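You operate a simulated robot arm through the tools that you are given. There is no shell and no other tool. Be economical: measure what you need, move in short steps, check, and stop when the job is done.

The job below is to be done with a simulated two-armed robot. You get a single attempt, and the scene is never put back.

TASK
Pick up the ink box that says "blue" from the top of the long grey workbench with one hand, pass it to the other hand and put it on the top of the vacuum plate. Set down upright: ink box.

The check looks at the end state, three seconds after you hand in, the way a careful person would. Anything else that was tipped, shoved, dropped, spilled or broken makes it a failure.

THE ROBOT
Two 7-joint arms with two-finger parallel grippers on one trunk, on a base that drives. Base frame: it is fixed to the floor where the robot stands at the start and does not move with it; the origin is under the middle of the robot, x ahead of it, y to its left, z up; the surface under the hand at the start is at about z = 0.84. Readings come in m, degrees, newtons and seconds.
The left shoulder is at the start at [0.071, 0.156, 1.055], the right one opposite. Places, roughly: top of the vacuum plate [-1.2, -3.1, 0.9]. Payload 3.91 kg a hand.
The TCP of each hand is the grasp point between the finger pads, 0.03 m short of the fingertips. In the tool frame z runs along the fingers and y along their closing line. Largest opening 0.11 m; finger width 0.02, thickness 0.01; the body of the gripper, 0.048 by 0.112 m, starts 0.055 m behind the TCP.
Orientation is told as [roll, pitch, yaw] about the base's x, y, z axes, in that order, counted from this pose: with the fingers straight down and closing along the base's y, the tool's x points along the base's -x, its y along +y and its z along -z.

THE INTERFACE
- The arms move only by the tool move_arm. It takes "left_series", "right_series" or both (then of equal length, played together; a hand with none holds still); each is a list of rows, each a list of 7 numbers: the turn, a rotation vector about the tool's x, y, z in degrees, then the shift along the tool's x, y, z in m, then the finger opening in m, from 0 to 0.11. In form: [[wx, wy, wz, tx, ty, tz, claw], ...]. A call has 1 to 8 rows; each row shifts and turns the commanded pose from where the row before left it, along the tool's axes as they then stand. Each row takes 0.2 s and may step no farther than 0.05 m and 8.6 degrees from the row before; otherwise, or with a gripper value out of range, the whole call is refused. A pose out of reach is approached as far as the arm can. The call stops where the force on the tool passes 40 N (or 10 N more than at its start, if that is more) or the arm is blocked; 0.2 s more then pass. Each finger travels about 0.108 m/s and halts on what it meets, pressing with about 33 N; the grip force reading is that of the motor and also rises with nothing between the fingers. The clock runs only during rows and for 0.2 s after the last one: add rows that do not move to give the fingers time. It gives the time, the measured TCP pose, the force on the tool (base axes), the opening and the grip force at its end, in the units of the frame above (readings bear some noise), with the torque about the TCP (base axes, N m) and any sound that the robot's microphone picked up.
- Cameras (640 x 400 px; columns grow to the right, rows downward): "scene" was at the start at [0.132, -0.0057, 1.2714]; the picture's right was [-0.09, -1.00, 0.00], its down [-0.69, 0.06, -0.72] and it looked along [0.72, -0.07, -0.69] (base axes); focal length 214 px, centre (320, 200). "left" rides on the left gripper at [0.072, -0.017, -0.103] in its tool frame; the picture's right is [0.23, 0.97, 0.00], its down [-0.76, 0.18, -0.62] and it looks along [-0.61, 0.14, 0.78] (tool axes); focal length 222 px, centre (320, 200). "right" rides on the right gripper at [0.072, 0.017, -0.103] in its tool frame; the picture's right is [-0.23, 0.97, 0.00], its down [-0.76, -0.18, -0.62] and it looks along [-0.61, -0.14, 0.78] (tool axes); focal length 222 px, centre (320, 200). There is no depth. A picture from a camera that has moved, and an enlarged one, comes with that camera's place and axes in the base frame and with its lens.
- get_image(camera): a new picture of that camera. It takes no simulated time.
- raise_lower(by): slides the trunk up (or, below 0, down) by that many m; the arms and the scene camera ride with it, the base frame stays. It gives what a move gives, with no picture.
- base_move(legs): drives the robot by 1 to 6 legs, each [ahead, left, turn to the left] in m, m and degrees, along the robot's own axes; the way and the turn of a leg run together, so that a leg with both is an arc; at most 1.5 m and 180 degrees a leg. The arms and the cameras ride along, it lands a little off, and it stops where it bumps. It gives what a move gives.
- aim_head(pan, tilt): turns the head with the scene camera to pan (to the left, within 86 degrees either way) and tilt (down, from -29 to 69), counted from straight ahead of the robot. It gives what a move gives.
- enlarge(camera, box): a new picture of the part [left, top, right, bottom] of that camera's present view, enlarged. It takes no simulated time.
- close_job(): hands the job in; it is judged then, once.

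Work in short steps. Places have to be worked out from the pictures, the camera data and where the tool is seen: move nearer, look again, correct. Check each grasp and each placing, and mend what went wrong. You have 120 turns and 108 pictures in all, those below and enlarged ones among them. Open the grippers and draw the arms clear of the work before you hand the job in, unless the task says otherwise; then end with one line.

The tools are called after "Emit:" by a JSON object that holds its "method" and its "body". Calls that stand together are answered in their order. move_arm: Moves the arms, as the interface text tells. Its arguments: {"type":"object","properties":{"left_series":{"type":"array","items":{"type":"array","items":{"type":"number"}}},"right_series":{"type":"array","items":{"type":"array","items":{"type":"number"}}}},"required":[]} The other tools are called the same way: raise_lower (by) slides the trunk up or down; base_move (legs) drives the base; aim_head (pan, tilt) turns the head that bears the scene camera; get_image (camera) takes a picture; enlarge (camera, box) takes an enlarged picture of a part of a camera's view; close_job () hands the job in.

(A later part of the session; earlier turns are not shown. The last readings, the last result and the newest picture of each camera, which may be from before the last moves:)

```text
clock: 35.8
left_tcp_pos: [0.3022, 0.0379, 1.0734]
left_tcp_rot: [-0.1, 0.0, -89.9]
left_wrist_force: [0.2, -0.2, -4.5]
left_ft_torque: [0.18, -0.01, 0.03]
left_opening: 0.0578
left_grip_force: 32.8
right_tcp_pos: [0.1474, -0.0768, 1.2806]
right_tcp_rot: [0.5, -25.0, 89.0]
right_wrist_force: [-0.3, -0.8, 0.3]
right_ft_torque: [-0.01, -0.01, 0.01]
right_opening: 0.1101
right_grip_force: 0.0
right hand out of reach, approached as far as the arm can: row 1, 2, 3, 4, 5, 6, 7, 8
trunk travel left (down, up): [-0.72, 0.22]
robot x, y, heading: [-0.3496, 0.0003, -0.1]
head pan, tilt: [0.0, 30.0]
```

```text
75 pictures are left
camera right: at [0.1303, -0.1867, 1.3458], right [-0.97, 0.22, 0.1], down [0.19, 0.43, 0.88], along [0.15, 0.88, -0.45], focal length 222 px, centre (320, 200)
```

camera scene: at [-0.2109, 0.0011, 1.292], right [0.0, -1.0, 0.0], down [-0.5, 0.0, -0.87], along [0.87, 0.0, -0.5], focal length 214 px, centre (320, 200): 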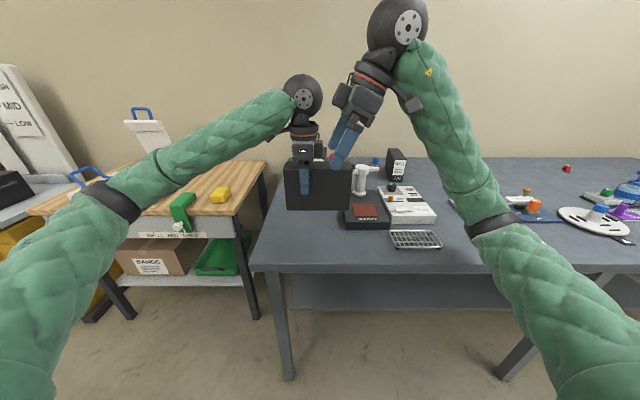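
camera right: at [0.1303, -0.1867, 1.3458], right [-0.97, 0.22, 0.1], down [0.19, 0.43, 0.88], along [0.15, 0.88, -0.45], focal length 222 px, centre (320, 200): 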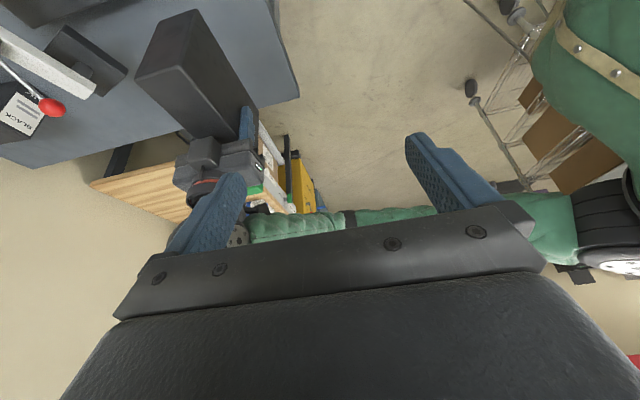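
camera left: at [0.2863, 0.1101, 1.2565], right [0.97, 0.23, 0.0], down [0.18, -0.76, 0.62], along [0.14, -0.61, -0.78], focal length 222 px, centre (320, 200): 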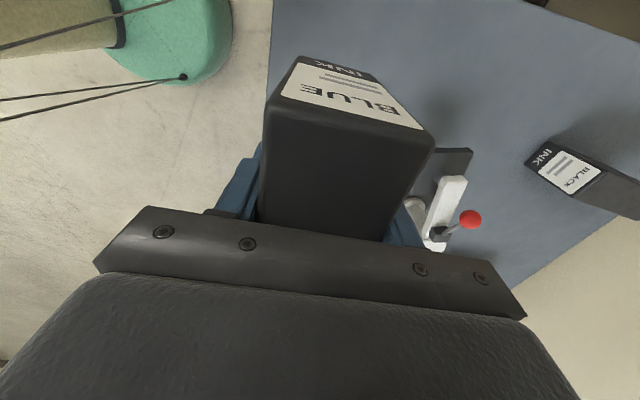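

The right hand is limited at yaw +90, so this hand-over geometry is awkward. Better: put the box back, re-grip its far half with the left, and let the right take the near half with a natural forward-pitched hand. First I bring the right hand back toward a normal pose.

Emit:
{"method": "move_arm", "body": {"right_series": [[0, 8, 0, 0.03, 0, 0, 0.11], [0, 8, 0, 0.03, 0, 0, 0.11], [0, 8, 0, 0.03, 0, 0, 0.11], [0, 1, 0, 0.03, 0, 0, 0.11], [0, 0, 8, 0.02, 0, 0, 0.11], [0, 0, 8, 0.02, 0, 0, 0.11], [0, 0, 8, 0, 0, 0, 0.11], [0, 0, 8, 0, 0, 0, 0.11]]}}

Emit:
{"method": "move_arm", "body": {"right_series": [[0, 0, 8, 0, 0, 0, 0.11], [0, 0, 8, 0, 0, 0, 0.11], [0, 0, 8, 0, 0, 0, 0.11], [0, 0, 8, 0, 0, 0, 0.11], [0, 0, 0, 0, 0, 0, 0.11]]}}

Emit:
{"method": "get_image", "body": {"camera": "scene"}}

```text
clock: 37.6
left_tcp_pos: [0.3015, 0.0374, 1.0751]
left_tcp_rot: [0.0, -0.1, -90.0]
left_wrist_force: [0.3, -0.1, -4.7]
left_ft_torque: [0.17, 0.02, -0.02]
left_opening: 0.058
left_grip_force: 33.0
right_tcp_pos: [0.098, -0.1976, 1.2634]
right_tcp_rot: [0.3, 0.2, 57.3]
right_wrist_force: [0.2, 0.2, -0.2]
right_ft_torque: [-0.02, -0.02, -0.02]
right_opening: 0.11
right_grip_force: 0.0
right hand out of reach, approached as far as the arm can: row 1, 2, 3, 4
trunk travel left (down, up): [-0.72, 0.22]
robot x, y, heading: [-0.3541, -0.0034, -0.0]
head pan, tilt: [0.0, 30.0]
```

```text
clock: 38.8
left_tcp_pos: [0.3026, 0.0377, 1.0745]
left_tcp_rot: [-0.1, -0.1, -89.9]
left_wrist_force: [0.1, 0.9, -4.6]
left_ft_torque: [0.16, 0.0, 0.0]
left_opening: 0.0581
left_grip_force: 33.2
right_tcp_pos: [0.0985, -0.1973, 1.2641]
right_tcp_rot: [0.3, 0.3, 25.4]
right_wrist_force: [-0.2, -0.9, -0.4]
right_ft_torque: [0.01, 0.01, -0.02]
right_opening: 0.1098
right_grip_force: 0.0
trunk travel left (down, up): [-0.72, 0.22]
robot x, y, heading: [-0.349, 0.0008, -0.2]
head pan, tilt: [0.0, 30.0]
```

```text
74 pictures are left
camera scene: at [-0.2105, 0.0016, 1.5119], right [0.0, -1.0, 0.0], down [-0.5, 0.0, -0.87], along [0.87, 0.0, -0.5], focal length 214 px, centre (320, 200)
```

scene: 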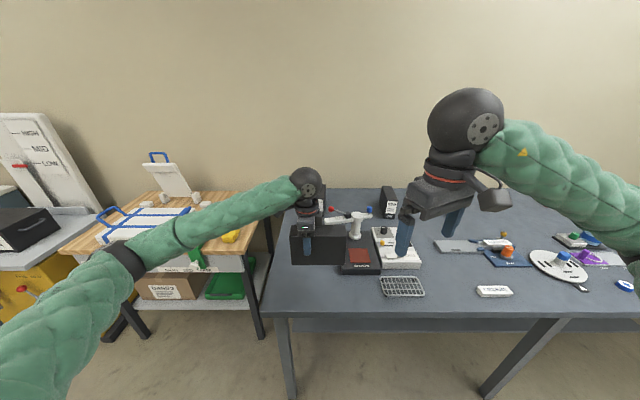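

Right hand is back in a natural pose. Now the left turns the box back to yaw 0.

Emit:
{"method": "move_arm", "body": {"left_series": [[0, 0, -3, 0, 0, 0, 0.0], [0, 0, -5, 0, 0, 0, 0.0], [0, 0, -6, 0, 0, 0, 0.0], [0, 0, -6, 0, 0, 0, 0.0], [0, 0, -6, 0, 0, 0, 0.0], [0, 0, -6, 0, 0, 0, 0.0], [0, 0, -6, 0, 0, 0, 0.0], [0, 0, -6, 0, 0, 0, 0.0]]}}

Emit:
{"method": "move_arm", "body": {"left_series": [[0, 0, -6, 0, 0, 0, 0.0], [0, 0, -6, 0, 0, 0, 0.0], [0, 0, -6, 0, 0, 0, 0.0], [0, 0, -6, 0, 0, 0, 0.0], [0, 0, -6, 0, 0, 0, 0.0], [0, 0, -6, 0, 0, 0, 0.0], [0, 0, -6, 0, 0, 0, 0.0], [0, 0, -4, 0, 0, 0, 0.0]]}}

Emit:
{"method": "move_arm", "body": {"left_series": [[0, 0, 0, -0.01, 0, 0.005, 0.0], [0, 0, 0, -0.01, 0, 0.01, 0.0], [0, 0, 0, -0.01, 0, 0.015, 0.0], [0, 0, 0, 0, 0, 0.02, 0.0], [0, 0, 0, 0, 0, 0.02, 0.0], [0, 0, 0, 0, 0, 0.02, 0.0], [0, 0, 0, 0, 0, 0.015, 0.0], [0, 0, 0, 0, 0, 0.01, 0.0]]}}

Emit:
{"method": "get_image", "body": {"camera": "left"}}

Emit:
{"method": "enlarge", "body": {"camera": "scene", "box": [220, 160, 420, 320]}}

```text
clock: 40.6
left_tcp_pos: [0.3026, 0.0384, 1.0741]
left_tcp_rot: [0.0, 0.1, -45.8]
left_wrist_force: [-0.3, 0.7, -4.7]
left_ft_torque: [0.13, 0.08, 0.0]
left_opening: 0.0577
left_grip_force: 33.1
right_tcp_pos: [0.0991, -0.1966, 1.2632]
right_tcp_rot: [0.2, 0.3, 25.5]
right_wrist_force: [0.0, -0.3, 0.7]
right_ft_torque: [0.02, 0.01, 0.0]
right_opening: 0.1101
right_grip_force: 0.0
trunk travel left (down, up): [-0.72, 0.22]
robot x, y, heading: [-0.3511, 0.0014, 0.3]
head pan, tilt: [0.0, 30.0]
```

```text
clock: 42.4
left_tcp_pos: [0.3017, 0.0378, 1.0749]
left_tcp_rot: [0.0, 0.1, 0.2]
left_wrist_force: [0.2, 0.3, -5.3]
left_ft_torque: [0.0, 0.15, 0.02]
left_opening: 0.0576
left_grip_force: 32.3
right_tcp_pos: [0.0993, -0.1968, 1.2623]
right_tcp_rot: [0.2, 0.3, 25.5]
right_wrist_force: [0.6, -0.1, 0.0]
right_ft_torque: [0.0, 0.0, 0.0]
right_opening: 0.1101
right_grip_force: 0.1
trunk travel left (down, up): [-0.72, 0.22]
robot x, y, heading: [-0.3543, -0.0012, 0.0]
head pan, tilt: [0.0, 30.0]
```

```text
clock: 44.2
left_tcp_pos: [0.332, 0.0385, 0.9594]
left_tcp_rot: [0.0, 0.0, 0.0]
left_wrist_force: [0.0, 0.4, -4.9]
left_ft_torque: [-0.01, 0.16, 0.01]
left_opening: 0.0578
left_grip_force: 32.6
right_tcp_pos: [0.0995, -0.1961, 1.263]
right_tcp_rot: [0.2, 0.3, 25.4]
right_wrist_force: [-0.2, 0.2, 0.4]
right_ft_torque: [0.03, -0.02, -0.02]
right_opening: 0.1098
right_grip_force: 0.1
trunk travel left (down, up): [-0.72, 0.22]
robot x, y, heading: [-0.3483, 0.001, 0.1]
head pan, tilt: [0.0, 30.0]
```

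```text
73 pictures are left
camera left: at [0.261, 0.0213, 1.0612], right [-0.23, 0.97, 0.0], down [0.76, 0.18, 0.62], along [0.61, 0.14, -0.78], focal length 222 px, centre (320, 200)
```

left: 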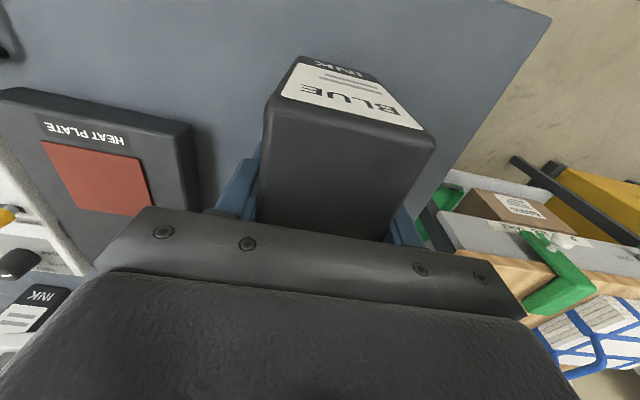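

```text
2.50 times, centred on (320, 240) of scene
camera zoom: at [-0.2104, 0.0016, 1.5119], right [0.0, -1.0, 0.0], down [-0.5, 0.0, -0.87], along [0.87, 0.0, -0.5], focal length 536 px, centre (320, 100)
```

zoom: 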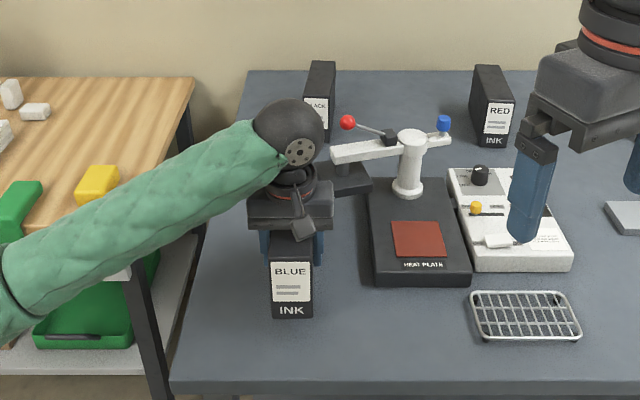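

Now 3.5 cm above the bench; lower gently to contact.

Emit:
{"method": "move_arm", "body": {"left_series": [[0, 0, 0, 0, 0, 0.009, 0.0], [0, 0, 0, 0, 0, 0.009, 0.0], [0, 0, 0, 0, 0, 0.007, 0.0], [0, 0, 0, 0, 0, 0.004, 0.0], [0, 0, 0, 0, 0, 0.003, 0.0], [0, 0, 0, 0, 0, 0.002, 0.0], [0, 0, 0, 0, 0, 0, 0.0]]}}

```text
clock: 45.8
left_tcp_pos: [0.3317, 0.0367, 0.9245]
left_tcp_rot: [0.0, 0.0, 0.2]
left_wrist_force: [0.5, -0.3, -4.8]
left_ft_torque: [0.02, 0.18, 0.0]
left_opening: 0.058
left_grip_force: 32.9
right_tcp_pos: [0.0983, -0.1972, 1.263]
right_tcp_rot: [0.2, 0.3, 25.5]
right_wrist_force: [-0.5, 0.2, 1.1]
right_ft_torque: [0.0, 0.0, 0.0]
right_opening: 0.1097
right_grip_force: 0.1
trunk travel left (down, up): [-0.72, 0.22]
robot x, y, heading: [-0.3505, -0.0023, -0.2]
head pan, tilt: [0.0, 30.0]
```

Still hanging; a few more mm.

Emit:
{"method": "move_arm", "body": {"left_series": [[0, 0, 0, 0, 0, 0.0015, 0.0], [0, 0, 0, 0, 0, 0.0015, 0.0], [0, 0, 0, 0, 0, 0.001, 0.0], [0, 0, 0, 0, 0, 0, 0.0]]}}

```text
clock: 46.8
left_tcp_pos: [0.3317, 0.0371, 0.9241]
left_tcp_rot: [-0.1, -0.2, -0.1]
left_wrist_force: [6.2, -1.6, 24.3]
left_ft_torque: [0.39, 0.44, -0.12]
left_opening: 0.0577
left_grip_force: 33.3
right_tcp_pos: [0.0973, -0.1972, 1.2652]
right_tcp_rot: [0.1, 0.2, 25.6]
right_wrist_force: [-0.3, -0.3, -0.4]
right_ft_torque: [-0.01, -0.01, 0.0]
right_opening: 0.1098
right_grip_force: 0.0
trunk travel left (down, up): [-0.72, 0.22]
robot x, y, heading: [-0.3489, 0.0004, 0.1]
head pan, tilt: [0.0, 30.0]
```

Contact. Release and rise 0.09 m, then shift toward the far half.

Emit:
{"method": "move_arm", "body": {"left_series": [[0, 0, 0, 0, 0, -0.003, 0.07], [0, 0, 0, 0, 0, 0, 0.11], [0, 0, 0, 0, 0, 0, 0.11], [0, 0, 0, 0, 0, -0.03, 0.11], [0, 0, 0, 0, 0, -0.03, 0.11], [0, 0, 0, 0, 0, -0.03, 0.11], [0, 0, 0, -0.04, 0, 0, 0.11], [0, 0, 0, -0.038, 0, 0, 0.11]]}}

Emit:
{"method": "get_image", "body": {"camera": "left"}}

Emit:
{"method": "enlarge", "body": {"camera": "scene", "box": [220, 160, 420, 320]}}

```text
clock: 48.6
left_tcp_pos: [0.41, 0.0367, 1.0147]
left_tcp_rot: [0.0, 0.1, 0.0]
left_wrist_force: [0.3, -0.1, 0.1]
left_ft_torque: [0.04, -0.01, 0.01]
left_opening: 0.11
left_grip_force: 0.0
right_tcp_pos: [0.0989, -0.1974, 1.2629]
right_tcp_rot: [0.3, 0.3, 25.5]
right_wrist_force: [-0.1, 0.6, -0.6]
right_ft_torque: [0.03, -0.01, -0.01]
right_opening: 0.11
right_grip_force: 0.0
trunk travel left (down, up): [-0.72, 0.22]
robot x, y, heading: [-0.3475, -0.0029, 0.2]
head pan, tilt: [0.0, 30.0]
```

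```text
71 pictures are left
camera left: at [0.3392, 0.0214, 1.1164], right [-0.23, 0.97, 0.0], down [0.76, 0.18, 0.62], along [0.61, 0.14, -0.78], focal length 222 px, centre (320, 200)
```

left: 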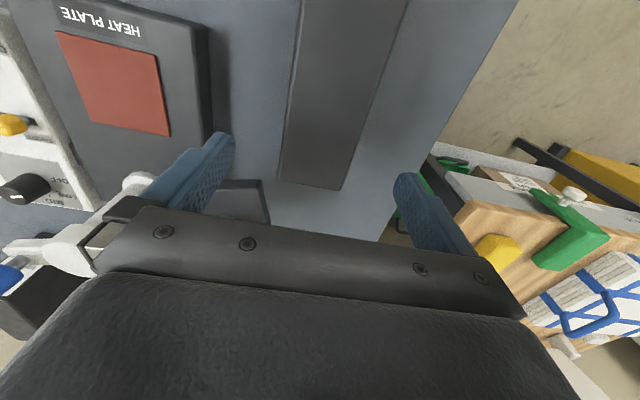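

```text
2.50 times, centred on (320, 240) of scene
camera zoom: at [-0.2104, 0.0014, 1.5119], right [0.0, -1.0, 0.0], down [-0.5, 0.0, -0.87], along [0.87, 0.0, -0.5], focal length 536 px, centre (320, 100)
```

zoom: 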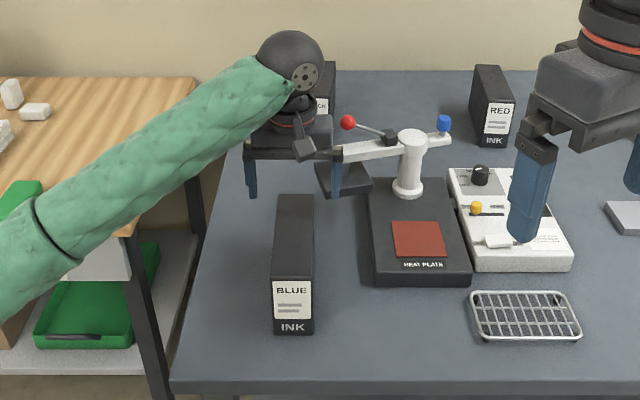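

Far end is at x≈0.45 and y centre ≈0.039, tray corner is clear by ~5 cm. Descend 0.09 m, close, and lift slightly.

Emit:
{"method": "move_arm", "body": {"left_series": [[0, 0, 0, 0, 0.002, 0.03, 0.11], [0, 0, 0, 0, 0, 0.03, 0.11], [0, 0, 0, 0, 0, 0.03, 0.11], [0, 0, 0, 0, 0, 0, 0.03], [0, 0, 0, 0, 0, 0, 0.0], [0, 0, 0, 0, 0, 0, 0.0], [0, 0, 0, 0, 0, 0, 0.0], [0, 0, 0, 0, 0, 0, 0.0]]}}

Emit:
{"method": "move_arm", "body": {"left_series": [[0, 0, 0, 0, 0, -0.003, 0.0], [0, 0, 0, 0, 0, -0.005, 0.0], [0, 0, 0, 0, 0, -0.006, 0.0], [0, 0, 0, 0, 0, -0.006, 0.0], [0, 0, 0, 0, 0, -0.006, 0.0], [0, 0, 0, 0, 0, -0.004, 0.0], [0, 0, 0, 0, 0, 0, 0.0]]}}

Emit:
{"method": "get_image", "body": {"camera": "left"}}

Emit:
{"method": "enlarge", "body": {"camera": "scene", "box": [220, 160, 420, 320]}}

```text
clock: 50.4
left_tcp_pos: [0.4091, 0.0397, 0.9236]
left_tcp_rot: [0.0, 0.0, 0.1]
left_wrist_force: [2.6, 0.5, -0.8]
left_ft_torque: [-0.06, -0.52, 0.05]
left_opening: 0.0581
left_grip_force: 32.6
right_tcp_pos: [0.0996, -0.1973, 1.2633]
right_tcp_rot: [0.3, 0.3, 25.5]
right_wrist_force: [0.4, 0.5, 0.8]
right_ft_torque: [0.01, -0.03, -0.01]
right_opening: 0.1101
right_grip_force: 0.0
trunk travel left (down, up): [-0.72, 0.22]
robot x, y, heading: [-0.3521, -0.0034, 0.1]
head pan, tilt: [0.0, 30.0]
```

```text
clock: 52.0
left_tcp_pos: [0.4106, 0.0397, 0.955]
left_tcp_rot: [0.0, 0.0, 0.0]
left_wrist_force: [0.4, -0.4, -4.7]
left_ft_torque: [-0.01, -0.22, -0.02]
left_opening: 0.0584
left_grip_force: 33.3
right_tcp_pos: [0.098, -0.1974, 1.2642]
right_tcp_rot: [0.2, 0.3, 25.5]
right_wrist_force: [0.3, 0.5, -0.4]
right_ft_torque: [-0.03, 0.01, -0.01]
right_opening: 0.11
right_grip_force: 0.1
trunk travel left (down, up): [-0.72, 0.22]
robot x, y, heading: [-0.3513, -0.0029, -0.1]
head pan, tilt: [0.0, 30.0]
```

```text
69 pictures are left
camera left: at [0.339, 0.0231, 1.0565], right [-0.23, 0.97, 0.0], down [0.76, 0.18, 0.62], along [0.61, 0.14, -0.78], focal length 222 px, centre (320, 200)
```

left: 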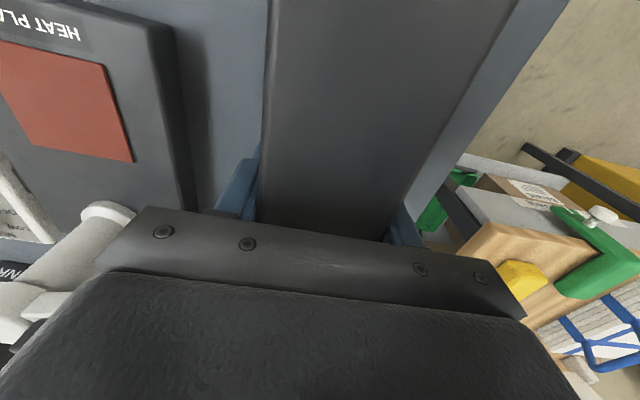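

```text
2.50 times, centred on (320, 240) of scene
camera zoom: at [-0.2105, 0.0016, 1.5119], right [0.0, -1.0, 0.0], down [-0.5, 0.0, -0.87], along [0.87, 0.0, -0.5], focal length 536 px, centre (320, 100)
```

zoom: 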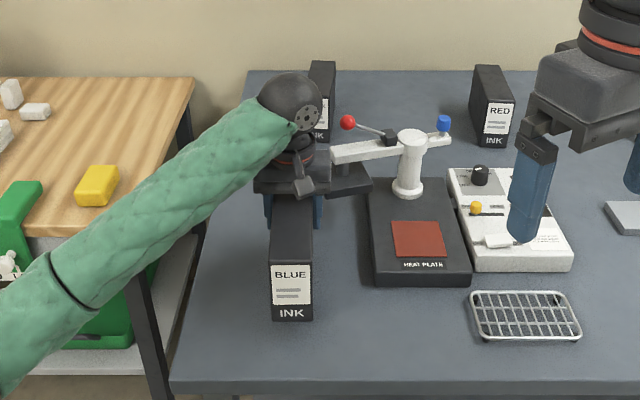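

Level and firm. Lift 0.09 m further and yaw the box +20° so its free near end points toward the right arm.

Emit:
{"method": "move_arm", "body": {"left_series": [[0, 0, 0, 0, 0, -0.005, 0.0], [0, 0, 0, 0, 0, -0.01, 0.0], [0, 0, 0, 0, 0, -0.013, 0.0], [0, 0, 0, 0, 0, -0.014, 0.0], [0, 0, 0, 0, 0, -0.014, 0.0], [0, 0, 0, 0, 0, -0.014, 0.0], [0, 0, 0, 0, 0, -0.012, 0.0], [0, 0, 0, 0, 0, -0.006, 0.0]]}}

Emit:
{"method": "move_arm", "body": {"left_series": [[0, 0, -3, 0.005, 0, 0, 0.0], [0, 0, -4, 0.01, 0, 0, 0.0], [0, 0, -5, 0.01, 0, 0, 0.0], [0, 0, -5, 0.01, 0, 0, 0.0], [0, 0, -3, 0.005, 0, 0, 0.0], [0, 0, 0, 0, 0, 0, 0.0]], "right_series": [[0, -8, 0, 0, 0, 0, 0.11], [0, -8, 0, 0, 0, 0, 0.11], [0, -8, 0, 0, 0, 0, 0.11], [0, -8, 0, 0, 0, 0, 0.11], [0, -8, 0, 0, 0, 0, 0.11], [0, -5, 0, 0, 0, 0, 0.11]]}}

Emit:
{"method": "get_image", "body": {"camera": "scene"}}

Emit:
{"method": "get_image", "body": {"camera": "right"}}

```text
clock: 53.8
left_tcp_pos: [0.4107, 0.0412, 1.0425]
left_tcp_rot: [0.1, 0.0, 0.0]
left_wrist_force: [0.4, -0.2, -5.3]
left_ft_torque: [0.02, -0.21, 0.0]
left_opening: 0.0578
left_grip_force: 33.2
right_tcp_pos: [0.0989, -0.1972, 1.2636]
right_tcp_rot: [0.2, 0.2, 25.5]
right_wrist_force: [0.1, -0.2, -0.3]
right_ft_torque: [-0.02, 0.0, 0.02]
right_opening: 0.1099
right_grip_force: 0.1
trunk travel left (down, up): [-0.72, 0.22]
robot x, y, heading: [-0.3504, -0.0004, -0.0]
head pan, tilt: [0.0, 30.0]
```

```text
clock: 55.2
left_tcp_pos: [0.37, 0.0344, 1.0425]
left_tcp_rot: [0.0, 0.0, 20.1]
left_wrist_force: [-0.6, -0.1, -4.2]
left_ft_torque: [0.07, -0.22, 0.03]
left_opening: 0.058
left_grip_force: 32.9
right_tcp_pos: [0.196, -0.1965, 1.3132]
right_tcp_rot: [0.3, -44.7, 25.3]
right_wrist_force: [0.3, -0.3, -0.6]
right_ft_torque: [-0.06, -0.02, 0.0]
right_opening: 0.1098
right_grip_force: 0.1
right hand out of reach, approached as far as the arm can: row 2, 3, 4, 5, 6
trunk travel left (down, up): [-0.72, 0.22]
robot x, y, heading: [-0.3497, 0.0, -0.0]
head pan, tilt: [0.0, 30.0]
```

```text
67 pictures are left
camera scene: at [-0.2106, 0.0013, 1.512], right [0.0, -1.0, 0.0], down [-0.5, 0.0, -0.87], along [0.87, 0.0, -0.5], focal length 214 px, centre (320, 200)
```

scene: 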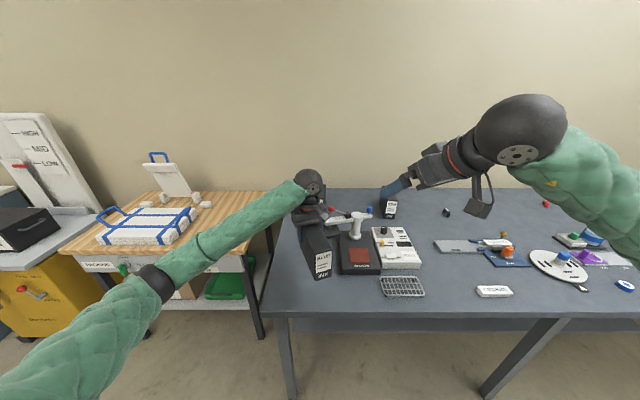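

```text
66 pictures are left
camera right: at [0.0766, -0.2348, 1.3366], right [-0.27, 0.95, 0.16], down [0.17, -0.12, 0.98], along [0.95, 0.3, -0.13], focal length 222 px, centre (320, 200)
```

right: 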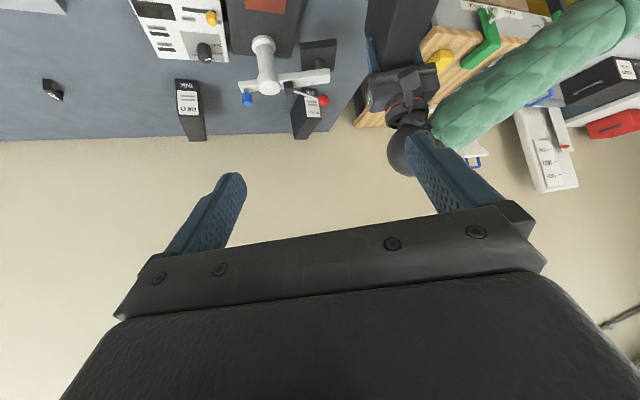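

Right hand is now pitched 45° forward and yawed 25°. Near end of the box I place at about (0.249, −0.010), top z≈1.077; right grasp target (0.282, 0.002, 1.047). I bring the right hand to a standoff 12 cm behind along its approach line.

Emit:
{"method": "move_arm", "body": {"right_series": [[3.75, 0, 3.75, 0, 0, 0, 0.11], [0, 0, 0, 0.0139, 0.0263, 0.029, 0.11], [0, 0, 0, 0.0139, 0.0263, 0.029, 0.11], [0, 0, 0, 0.0139, 0.0263, 0.029, 0.11], [0, 0, 0, 0.0139, 0.0263, 0.029, 0.11], [0, 0, 0, 0.0139, 0.0263, 0.029, 0.11], [0, 0, 0, 0.0139, 0.0263, 0.029, 0.11], [0, 0, 0, 0, 0, 0, 0.11]]}}

Emit:
{"method": "get_image", "body": {"camera": "right"}}

Emit:
{"method": "get_image", "body": {"camera": "scene"}}

```text
clock: 57.0
left_tcp_pos: [0.3692, 0.0352, 1.0425]
left_tcp_rot: [0.0, -0.1, 20.0]
left_wrist_force: [-0.5, -0.3, -4.7]
left_ft_torque: [0.04, -0.19, 0.03]
left_opening: 0.0581
left_grip_force: 33.1
right_tcp_pos: [0.217, -0.0226, 1.1392]
right_tcp_rot: [0.1, -44.6, 19.9]
right_wrist_force: [-0.3, 0.0, 0.2]
right_ft_torque: [0.04, -0.01, 0.03]
right_opening: 0.1102
right_grip_force: 0.0
right hand out of reach, approached as far as the arm can: row 1, 2, 3
trunk travel left (down, up): [-0.72, 0.22]
robot x, y, heading: [-0.3539, -0.0013, 0.0]
head pan, tilt: [0.0, 30.0]
```

```text
65 pictures are left
camera right: at [0.0968, -0.0511, 1.162], right [-0.18, 0.97, 0.16], down [0.16, -0.13, 0.98], along [0.97, 0.21, -0.13], focal length 222 px, centre (320, 200)
```

right: 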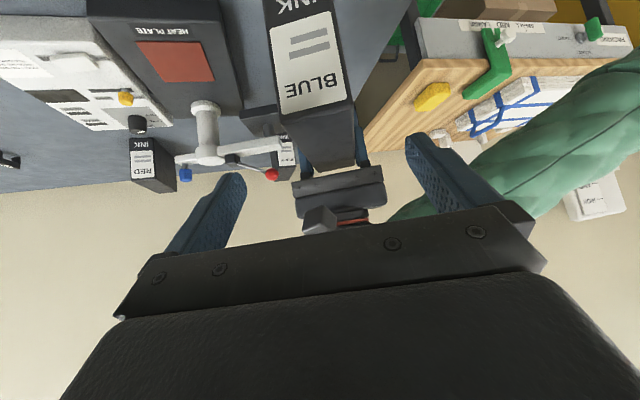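

```text
64 pictures are left
camera scene: at [-0.2111, 0.0008, 1.512], right [0.0, -1.0, 0.0], down [-0.5, 0.0, -0.87], along [0.87, 0.0, -0.5], focal length 214 px, centre (320, 200)
```

scene: 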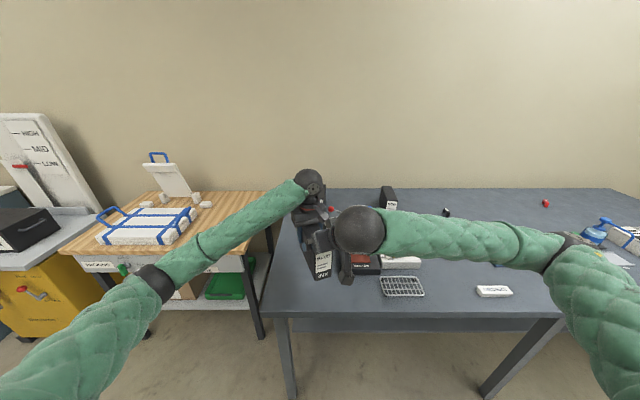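

The picture puts the box's near-end corners exactly where predicted. I advance along the approach line to the grasp target, fingers open.

Emit:
{"method": "move_arm", "body": {"right_series": [[0, 0, 0, 0.0168, 0.0016, 0.02, 0.11], [0, 0, 0, 0, 0, 0.03, 0.11], [0, 0, 0, 0, 0, 0.03, 0.11], [0, 0, 0, 0, 0, 0.02, 0.11], [0, 0, 0, 0, 0, 0.014, 0.11], [0, 0, 0, 0, 0, 0, 0.11]]}}

Emit:
{"method": "get_image", "body": {"camera": "right"}}

Emit:
{"method": "get_image", "body": {"camera": "left"}}

```text
clock: 58.4
left_tcp_pos: [0.3714, 0.0341, 1.0428]
left_tcp_rot: [0.0, -0.1, 20.1]
left_wrist_force: [0.3, 0.2, -4.6]
left_ft_torque: [0.08, -0.23, 0.0]
left_opening: 0.0579
left_grip_force: 33.0
right_tcp_pos: [0.2829, 0.0008, 1.0454]
right_tcp_rot: [0.2, -44.8, 20.2]
right_wrist_force: [-0.4, -0.1, 1.0]
right_ft_torque: [-0.02, -0.04, -0.02]
right_opening: 0.11
right_grip_force: 0.0
trunk travel left (down, up): [-0.72, 0.22]
robot x, y, heading: [-0.3547, 0.0021, -0.0]
head pan, tilt: [0.0, 30.0]
```

```text
63 pictures are left
camera right: at [0.1604, -0.0264, 1.0696], right [-0.18, 0.97, 0.16], down [0.16, -0.13, 0.98], along [0.97, 0.21, -0.13], focal length 222 px, centre (320, 200)
```

right: 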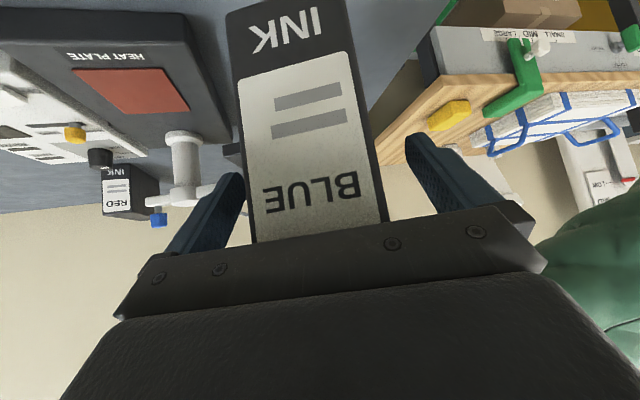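

```text
62 pictures are left
camera left: at [0.3091, -0.0059, 1.1446], right [-0.55, 0.84, 0.0], down [0.66, 0.43, 0.62], along [0.52, 0.34, -0.78], focal length 222 px, centre (320, 200)
```

left: 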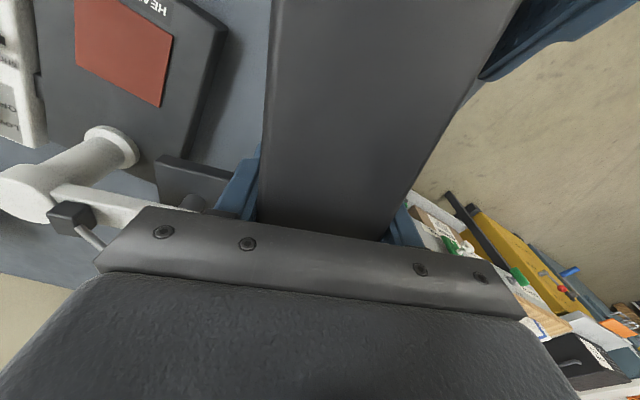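

The right fingers straddle the near end evenly. I close the right hand while the left keeps holding.

Emit:
{"method": "move_arm", "body": {"right_series": [[0, 0, 0, 0, 0, 0, 0.07], [0, 0, 0, 0, 0, 0, 0.04], [0, 0, 0, 0, 0, 0, 0.0], [0, 0, 0, 0, 0, 0, 0.0], [0, 0, 0, 0, 0, 0, 0.0]]}}

Emit:
{"method": "get_image", "body": {"camera": "right"}}

```text
clock: 59.6
left_tcp_pos: [0.3699, 0.034, 1.0418]
left_tcp_rot: [0.0, 0.0, 20.0]
left_wrist_force: [4.2, -15.2, -3.4]
left_ft_torque: [0.34, 0.13, 1.21]
left_opening: 0.0579
left_grip_force: 33.0
right_tcp_pos: [0.2824, 0.0017, 1.047]
right_tcp_rot: [0.2, -44.8, 20.1]
right_wrist_force: [-4.3, 14.4, -0.1]
right_ft_torque: [-0.28, -0.22, 0.23]
right_opening: 0.058
right_grip_force: 32.9
trunk travel left (down, up): [-0.72, 0.22]
robot x, y, heading: [-0.3499, 0.0033, 0.1]
head pan, tilt: [0.0, 30.0]
```

```text
61 pictures are left
camera right: at [0.1602, -0.026, 1.0696], right [-0.19, 0.97, 0.16], down [0.16, -0.13, 0.98], along [0.97, 0.21, -0.13], focal length 222 px, centre (320, 200)
```

right: 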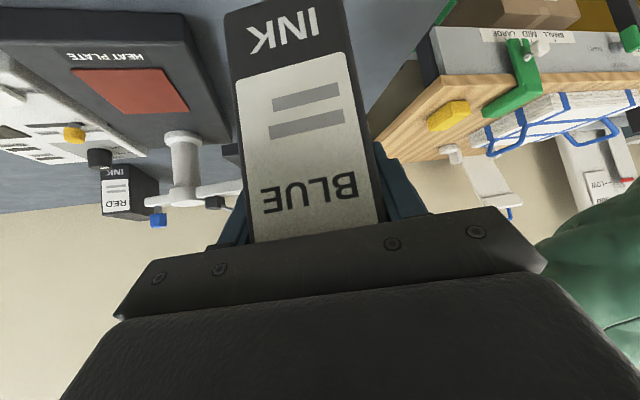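

Both hands grip with ~15 N of side strain; I relax it by nudging the right hand ~1.5 mm toward its +y.

Emit:
{"method": "move_arm", "body": {"right_series": [[0, 0, 0, 0, 0.001, 0, 0.0], [0, 0, 0, 0, 0.0005, 0, 0.0], [0, 0, 0, 0, 0, 0, 0.0]]}}

```text
clock: 60.4
left_tcp_pos: [0.3699, 0.0341, 1.0416]
left_tcp_rot: [0.2, 0.2, 20.0]
left_wrist_force: [-0.4, -1.9, -5.2]
left_ft_torque: [-0.39, -0.28, -0.23]
left_opening: 0.0577
left_grip_force: 33.1
right_tcp_pos: [0.2819, 0.0027, 1.0458]
right_tcp_rot: [0.2, -44.6, 20.0]
right_wrist_force: [2.4, 2.5, 1.3]
right_ft_torque: [0.47, 0.04, 0.46]
right_opening: 0.0577
right_grip_force: 32.9
trunk travel left (down, up): [-0.72, 0.22]
robot x, y, heading: [-0.3533, -0.0001, -0.0]
head pan, tilt: [0.0, 30.0]
```

Strain is gone. I open the left fingers and check that the right hand alone holds the box.

Emit:
{"method": "move_arm", "body": {"left_series": [[0, 0, 0, 0, 0, 0, 0.06], [0, 0, 0, 0, 0, 0, 0.07], [0, 0, 0, 0, 0, 0, 0.09], [0, 0, 0, 0, 0, 0, 0.11], [0, 0, 0, 0, 0, 0, 0.11]]}}

Emit:
{"method": "get_image", "body": {"camera": "left"}}

Emit:
{"method": "get_image", "body": {"camera": "right"}}

```text
clock: 61.6
left_tcp_pos: [0.3703, 0.0349, 1.0423]
left_tcp_rot: [0.0, 0.1, 20.0]
left_wrist_force: [-0.6, -0.3, 0.2]
left_ft_torque: [-0.03, 0.01, 0.0]
left_opening: 0.1102
left_grip_force: 0.1
right_tcp_pos: [0.2819, 0.0023, 1.046]
right_tcp_rot: [0.2, -44.7, 20.2]
right_wrist_force: [0.0, -0.2, -0.1]
right_ft_torque: [-0.11, 0.22, -0.03]
right_opening: 0.0578
right_grip_force: 33.0
trunk travel left (down, up): [-0.72, 0.22]
robot x, y, heading: [-0.3513, 0.0022, 0.0]
head pan, tilt: [0.0, 30.0]
```

```text
60 pictures are left
camera left: at [0.3094, -0.0058, 1.1445], right [-0.55, 0.84, 0.0], down [0.66, 0.43, 0.62], along [0.52, 0.34, -0.78], focal length 222 px, centre (320, 200)
```

left: 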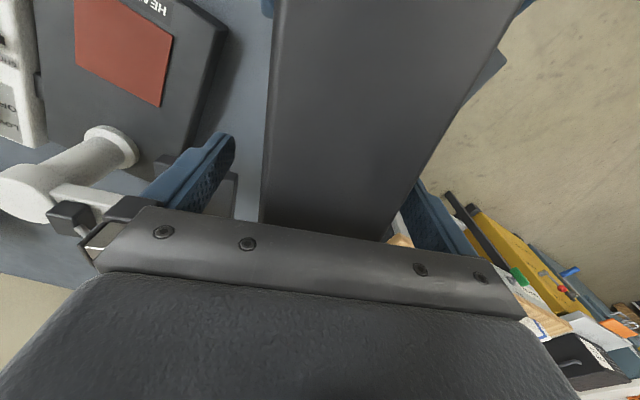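

```text
59 pictures are left
camera right: at [0.1598, -0.0248, 1.0692], right [-0.18, 0.97, 0.16], down [0.16, -0.13, 0.98], along [0.97, 0.21, -0.13], focal length 222 px, centre (320, 200)
```

right: 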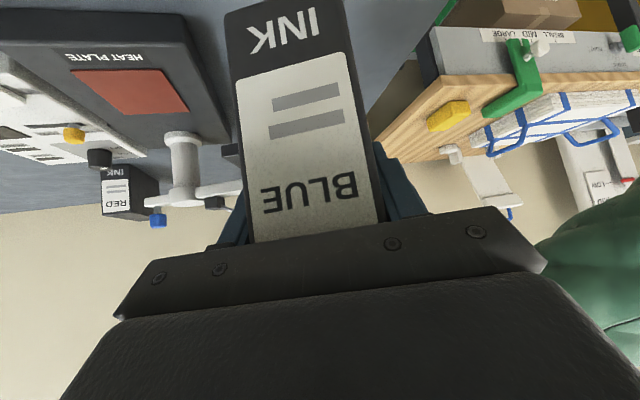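

The right hand alone holds it level. Left hand withdraws straight up, then out to the left.

Emit:
{"method": "move_arm", "body": {"left_series": [[0, 0, 0, 0, 0, -0.03, 0.11], [0, 0, 0, 0, 0, -0.04, 0.11], [0, 0, 0, 0, 0, -0.04, 0.11], [0, 0, 0, 0, 0.04, -0.01, 0.11], [0, 0, 0, 0, 0.04, 0, 0.11], [0, 0, 0, 0, 0.04, 0, 0.11], [0, 0, 0, 0, 0.04, 0, 0.11], [0, 0, 0, 0, 0.04, 0, 0.11]]}}

Emit:
{"method": "get_image", "body": {"camera": "scene"}}

Emit:
{"method": "get_image", "body": {"camera": "left"}}

```text
clock: 63.4
left_tcp_pos: [0.2998, 0.2237, 1.164]
left_tcp_rot: [-0.1, 0.0, 19.9]
left_wrist_force: [-0.1, 0.0, -0.3]
left_ft_torque: [0.02, 0.0, 0.01]
left_opening: 0.1101
left_grip_force: 0.0
right_tcp_pos: [0.2807, 0.0031, 1.0464]
right_tcp_rot: [0.1, -44.7, 20.1]
right_wrist_force: [-0.4, 0.4, -0.1]
right_ft_torque: [-0.09, 0.21, -0.01]
right_opening: 0.0581
right_grip_force: 32.8
trunk travel left (down, up): [-0.72, 0.22]
robot x, y, heading: [-0.3501, -0.0009, 0.2]
head pan, tilt: [0.0, 30.0]
```

```text
58 pictures are left
camera scene: at [-0.2116, 0.0029, 1.5121], right [0.0, -1.0, 0.0], down [-0.5, 0.0, -0.87], along [0.87, 0.0, -0.5], focal length 214 px, centre (320, 200)
```

scene: 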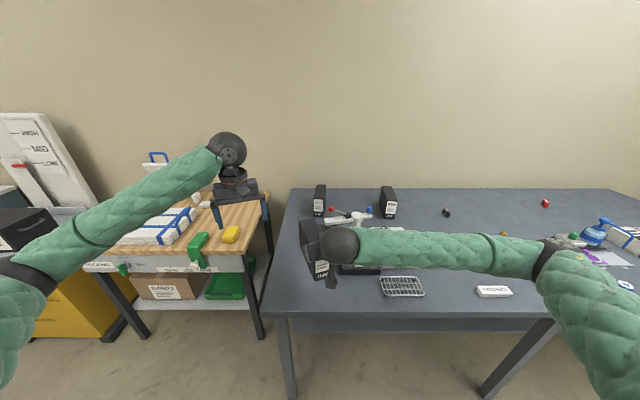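

```text
57 pictures are left
camera left: at [0.2389, 0.1837, 1.2656], right [-0.55, 0.84, 0.0], down [0.66, 0.43, 0.62], along [0.52, 0.34, -0.78], focal length 222 px, centre (320, 200)
```

left: 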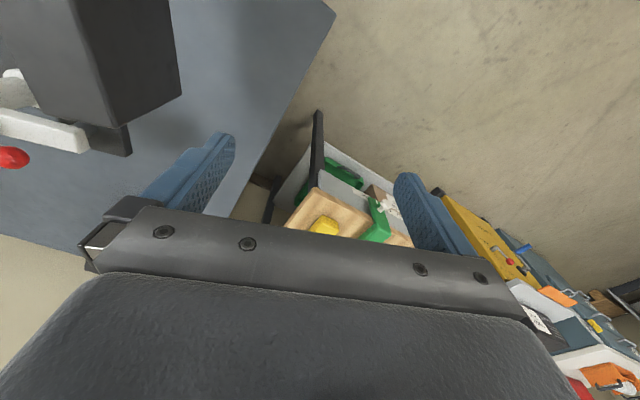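

Handover done; the box is level in the right hand. Now I test driving gently: back 0.1 m, then check the grip.

Emit:
{"method": "base_move", "body": {"legs": [[-0.1, 0, 0]]}}

Emit:
{"method": "get_image", "body": {"camera": "right"}}

```text
clock: 64.5
left_tcp_pos: [0.1982, 0.2241, 1.1622]
left_tcp_rot: [0.0, -0.1, 20.1]
left_wrist_force: [-0.5, 0.3, 1.0]
left_ft_torque: [-0.02, -0.01, 0.01]
left_opening: 0.1099
left_grip_force: 0.0
right_tcp_pos: [0.1791, 0.0028, 1.0463]
right_tcp_rot: [0.1, -44.9, 20.1]
right_wrist_force: [0.1, -0.7, -4.2]
right_ft_torque: [-0.06, 0.22, 0.0]
right_opening: 0.0579
right_grip_force: 32.8
trunk travel left (down, up): [-0.72, 0.22]
robot x, y, heading: [-0.4539, 0.0052, -0.1]
head pan, tilt: [0.0, 30.0]
```

```text
56 pictures are left
camera right: at [0.0577, -0.025, 1.0698], right [-0.18, 0.97, 0.16], down [0.16, -0.13, 0.98], along [0.97, 0.21, -0.13], focal length 222 px, centre (320, 200)
```

right: 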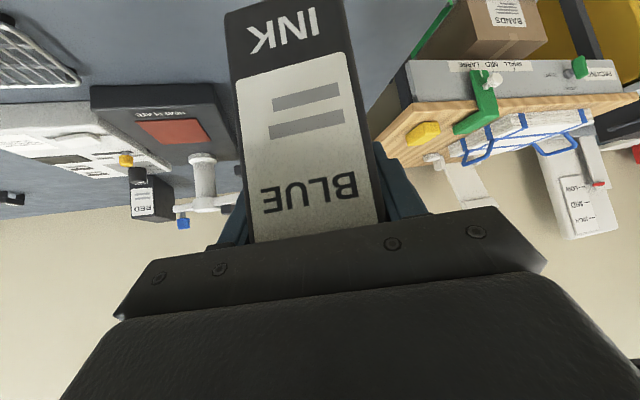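

Grip unaffected. Back off 0.45 m more and look to the right along the route.

Emit:
{"method": "base_move", "body": {"legs": [[-0.45, 0, 0]]}}

Emit:
{"method": "aim_head", "body": {"pan": -86, "tilt": 25}}

Emit:
{"method": "get_image", "body": {"camera": "scene"}}

Emit:
{"method": "get_image", "body": {"camera": "right"}}

```text
clock: 67.3
left_tcp_pos: [-0.2553, 0.2233, 1.1614]
left_tcp_rot: [0.0, 0.0, 19.8]
left_wrist_force: [-0.4, 1.0, -0.1]
left_ft_torque: [-0.01, -0.03, -0.02]
left_opening: 0.1101
left_grip_force: 0.1
right_tcp_pos: [-0.2762, 0.0025, 1.046]
right_tcp_rot: [0.3, -44.6, 19.9]
right_wrist_force: [-0.1, 0.5, -5.6]
right_ft_torque: [-0.07, 0.21, 0.0]
right_opening: 0.0579
right_grip_force: 33.5
trunk travel left (down, up): [-0.72, 0.22]
robot x, y, heading: [-0.9087, 0.0003, 0.0]
head pan, tilt: [0.0, 30.0]
```

```text
clock: 68.9
left_tcp_pos: [-0.2544, 0.2226, 1.1627]
left_tcp_rot: [0.0, 0.0, 19.9]
left_wrist_force: [0.6, -0.4, -0.4]
left_ft_torque: [0.01, 0.02, 0.01]
left_opening: 0.1104
left_grip_force: 0.1
right_tcp_pos: [-0.2747, 0.0013, 1.0461]
right_tcp_rot: [0.2, -44.7, 19.9]
right_wrist_force: [0.3, -0.6, -4.4]
right_ft_torque: [-0.07, 0.24, 0.02]
right_opening: 0.058
right_grip_force: 32.7
trunk travel left (down, up): [-0.72, 0.22]
robot x, y, heading: [-0.9094, 0.0042, -0.1]
head pan, tilt: [-85.9, 25.0]
```

```text
55 pictures are left
camera scene: at [-0.8511, -0.0895, 1.52], right [-1.0, -0.07, 0.0], down [-0.03, 0.42, -0.91], along [0.06, -0.9, -0.42], focal length 214 px, centre (320, 200)
```

scene: 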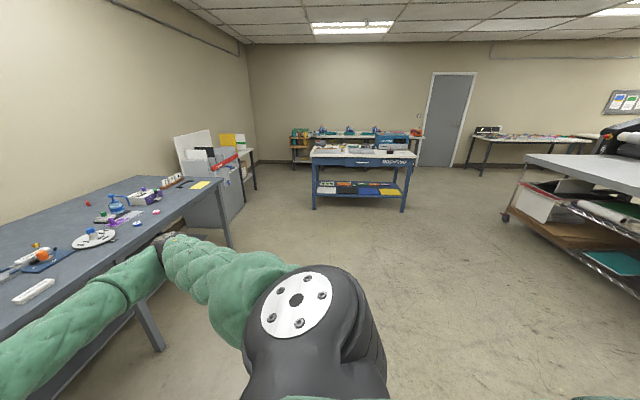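

```text
54 pictures are left
camera right: at [-0.3969, -0.0252, 1.0693], right [-0.18, 0.97, 0.16], down [0.16, -0.13, 0.98], along [0.97, 0.2, -0.13], focal length 222 px, centre (320, 200)
```

right: 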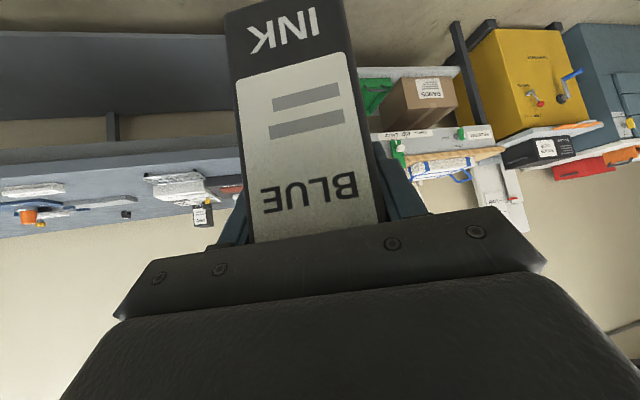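

Route to the blue island table is clear. I turn right 90° in two legs, then check.

Emit:
{"method": "base_move", "body": {"legs": [[0, 0, -45], [0, 0, -45]]}}

Emit:
{"method": "aim_head", "body": {"pan": 0, "tilt": 25}}

Emit:
{"method": "get_image", "body": {"camera": "scene"}}

Emit:
{"method": "get_image", "body": {"camera": "right"}}

```text
clock: 73.4
left_tcp_pos: [-0.6955, -0.6539, 1.1629]
left_tcp_rot: [0.0, 0.1, -70.9]
left_wrist_force: [-0.9, -1.3, -0.5]
left_ft_torque: [-0.02, -0.02, -0.03]
left_opening: 0.1098
left_grip_force: 0.0
right_tcp_pos: [-0.9156, -0.6316, 1.0454]
right_tcp_rot: [0.3, -44.7, -70.9]
right_wrist_force: [-0.7, 0.2, -5.2]
right_ft_torque: [0.25, 0.09, 0.01]
right_opening: 0.0582
right_grip_force: 33.4
trunk travel left (down, up): [-0.72, 0.22]
robot x, y, heading: [-0.911, -0.0021, -90.7]
head pan, tilt: [-85.9, 25.0]
```

```text
clock: 75.0
left_tcp_pos: [-0.6958, -0.655, 1.1628]
left_tcp_rot: [0.1, 0.0, -70.9]
left_wrist_force: [0.7, 0.0, -0.2]
left_ft_torque: [-0.03, 0.01, 0.0]
left_opening: 0.1097
left_grip_force: 0.0
right_tcp_pos: [-0.9147, -0.632, 1.0456]
right_tcp_rot: [0.2, -44.7, -70.7]
right_wrist_force: [-0.1, 0.0, -5.1]
right_ft_torque: [0.23, 0.07, -0.02]
right_opening: 0.058
right_grip_force: 32.7
trunk travel left (down, up): [-0.72, 0.22]
robot x, y, heading: [-0.9055, -0.0006, -90.5]
head pan, tilt: [0.0, 25.0]
```

```text
53 pictures are left
camera scene: at [-0.9109, -0.1409, 1.5199], right [-1.0, 0.02, 0.0], down [0.01, 0.42, -0.91], along [-0.01, -0.91, -0.42], focal length 214 px, centre (320, 200)
```

scene: 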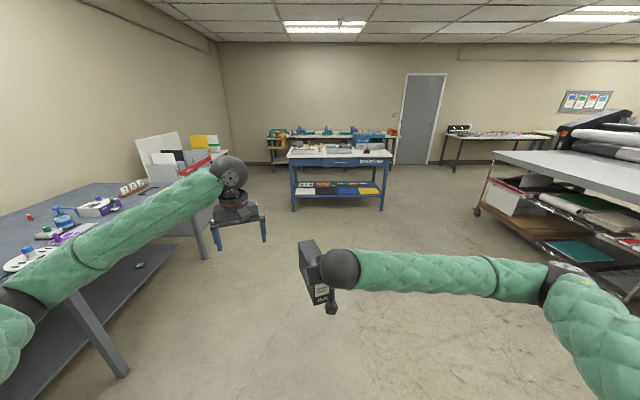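

```text
52 pictures are left
camera right: at [-0.9396, -0.5098, 1.0692], right [0.97, 0.17, 0.16], down [-0.14, -0.16, 0.98], along [0.19, -0.97, -0.13], focal length 222 px, centre (320, 200)
```

right: 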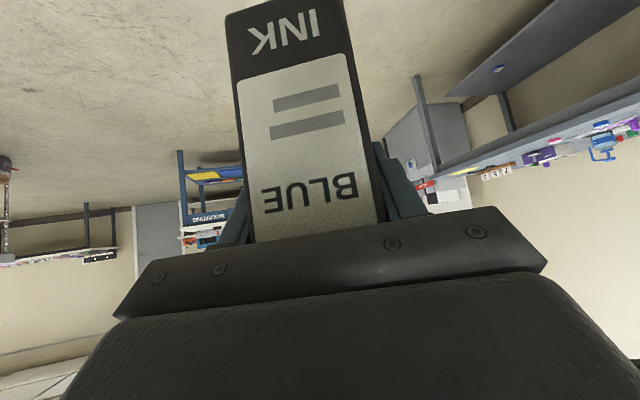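

Everything is stable. Drive 1.2 m ahead and 0.3 m to the right, then look at the table.

Emit:
{"method": "base_move", "body": {"legs": [[0.6, -0.15, 0.5], [0.6, -0.15, 0]]}}

Emit:
{"method": "get_image", "body": {"camera": "scene"}}

Emit:
{"method": "enlarge", "body": {"camera": "scene", "box": [200, 120, 440, 260]}}

```text
clock: 81.6
left_tcp_pos: [-0.9879, -1.8552, 1.1629]
left_tcp_rot: [0.0, 0.1, -69.8]
left_wrist_force: [0.6, -0.3, 0.0]
left_ft_torque: [0.02, -0.03, -0.02]
left_opening: 0.11
left_grip_force: 0.1
right_tcp_pos: [-1.2098, -1.8363, 1.0445]
right_tcp_rot: [0.2, -44.7, -69.8]
right_wrist_force: [0.4, 0.7, -5.1]
right_ft_torque: [0.21, 0.05, 0.0]
right_opening: 0.058
right_grip_force: 32.6
trunk travel left (down, up): [-0.72, 0.22]
robot x, y, heading: [-1.2146, -1.2023, -89.8]
head pan, tilt: [0.0, 25.0]
```

```text
51 pictures are left
camera scene: at [-1.2136, -1.3444, 1.5199], right [-1.0, 0.0, 0.0], down [0.0, 0.42, -0.91], along [0.0, -0.91, -0.42], focal length 214 px, centre (320, 200)
```

scene: 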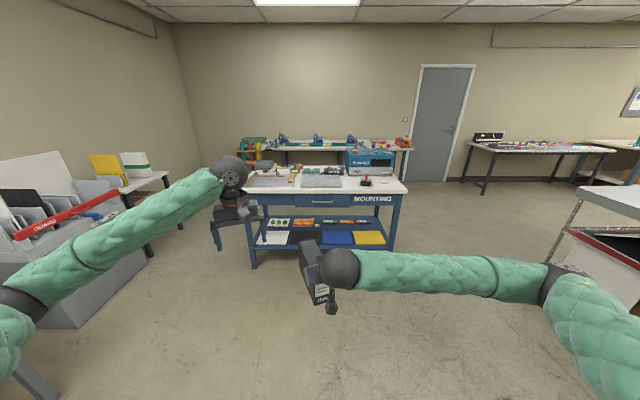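

```text
2.67 times, centred on (320, 190) of scene
camera zoom: at [-1.2136, -1.3444, 1.5199], right [-1.0, 0.0, 0.0], down [0.0, 0.42, -0.91], along [0.0, -0.91, -0.42], focal length 572 px, centre (320, 227)
```

zoom: 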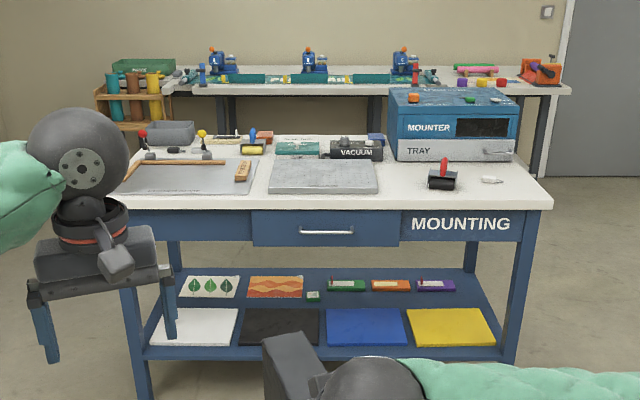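

The grey slab before the "VACUUM" pump is the vacuum plate: x −1.39…−1.06, y −3.24…−2.93, z≈0.9, empty. Box bottom is at ~0.96. I drive 0.9 m closer and look again.

Emit:
{"method": "base_move", "body": {"legs": [[0.9, -0.027, 0]]}}

Emit:
{"method": "aim_head", "body": {"pan": 0, "tilt": 45}}

Emit:
{"method": "get_image", "body": {"camera": "scene"}}

Emit:
{"method": "get_image", "body": {"camera": "right"}}

```text
clock: 86.3
left_tcp_pos: [-1.0099, -2.7491, 1.1626]
left_tcp_rot: [0.1, 0.2, -69.7]
left_wrist_force: [-1.1, 0.4, -0.1]
left_ft_torque: [0.01, 0.0, -0.01]
left_opening: 0.1101
left_grip_force: 0.1
right_tcp_pos: [-1.2307, -2.7315, 1.0462]
right_tcp_rot: [0.1, -44.6, -69.6]
right_wrist_force: [0.3, -0.2, -5.7]
right_ft_torque: [0.23, 0.09, -0.02]
right_opening: 0.0579
right_grip_force: 32.8
trunk travel left (down, up): [-0.72, 0.22]
robot x, y, heading: [-1.2377, -2.0982, -90.1]
head pan, tilt: [0.0, 25.0]
```

```text
clock: 87.2
left_tcp_pos: [-1.0108, -2.7499, 1.1621]
left_tcp_rot: [-0.1, 0.1, -69.7]
left_wrist_force: [0.4, -1.1, 0.4]
left_ft_torque: [-0.02, 0.06, 0.0]
left_opening: 0.1101
left_grip_force: 0.0
right_tcp_pos: [-1.2297, -2.7297, 1.046]
right_tcp_rot: [0.3, -44.8, -69.5]
right_wrist_force: [0.4, 0.5, -4.3]
right_ft_torque: [0.25, 0.06, -0.01]
right_opening: 0.0576
right_grip_force: 33.0
trunk travel left (down, up): [-0.72, 0.22]
robot x, y, heading: [-1.239, -2.0984, -89.7]
head pan, tilt: [0.0, 45.0]
```

```text
49 pictures are left
camera scene: at [-1.2369, -2.2288, 1.4894], right [-1.0, 0.0, 0.0], down [0.0, 0.71, -0.71], along [0.0, -0.71, -0.71], focal length 214 px, centre (320, 200)
```

scene: 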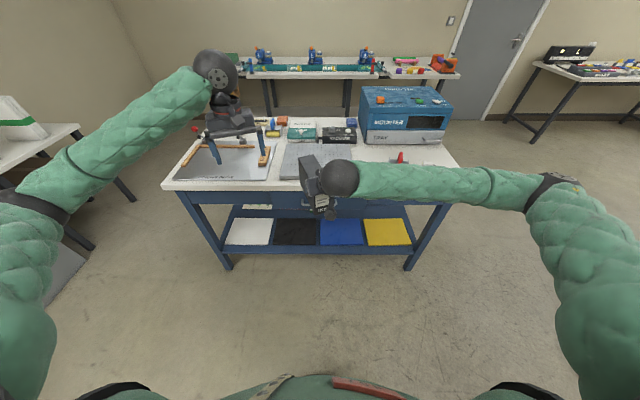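

```text
48 pictures are left
camera right: at [-1.258, -2.6091, 1.0692], right [0.97, 0.19, 0.16], down [-0.13, -0.16, 0.98], along [0.21, -0.97, -0.13], focal length 222 px, centre (320, 200)
```

right: 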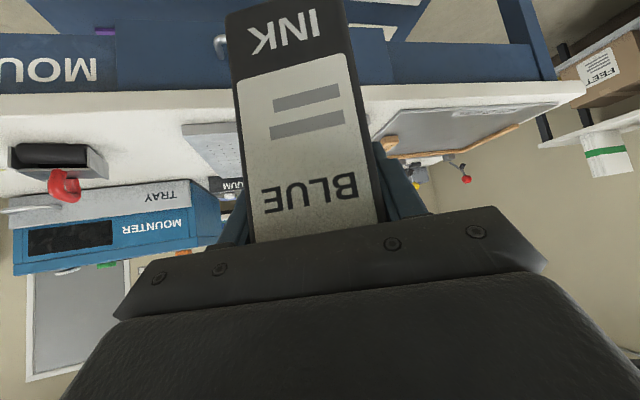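

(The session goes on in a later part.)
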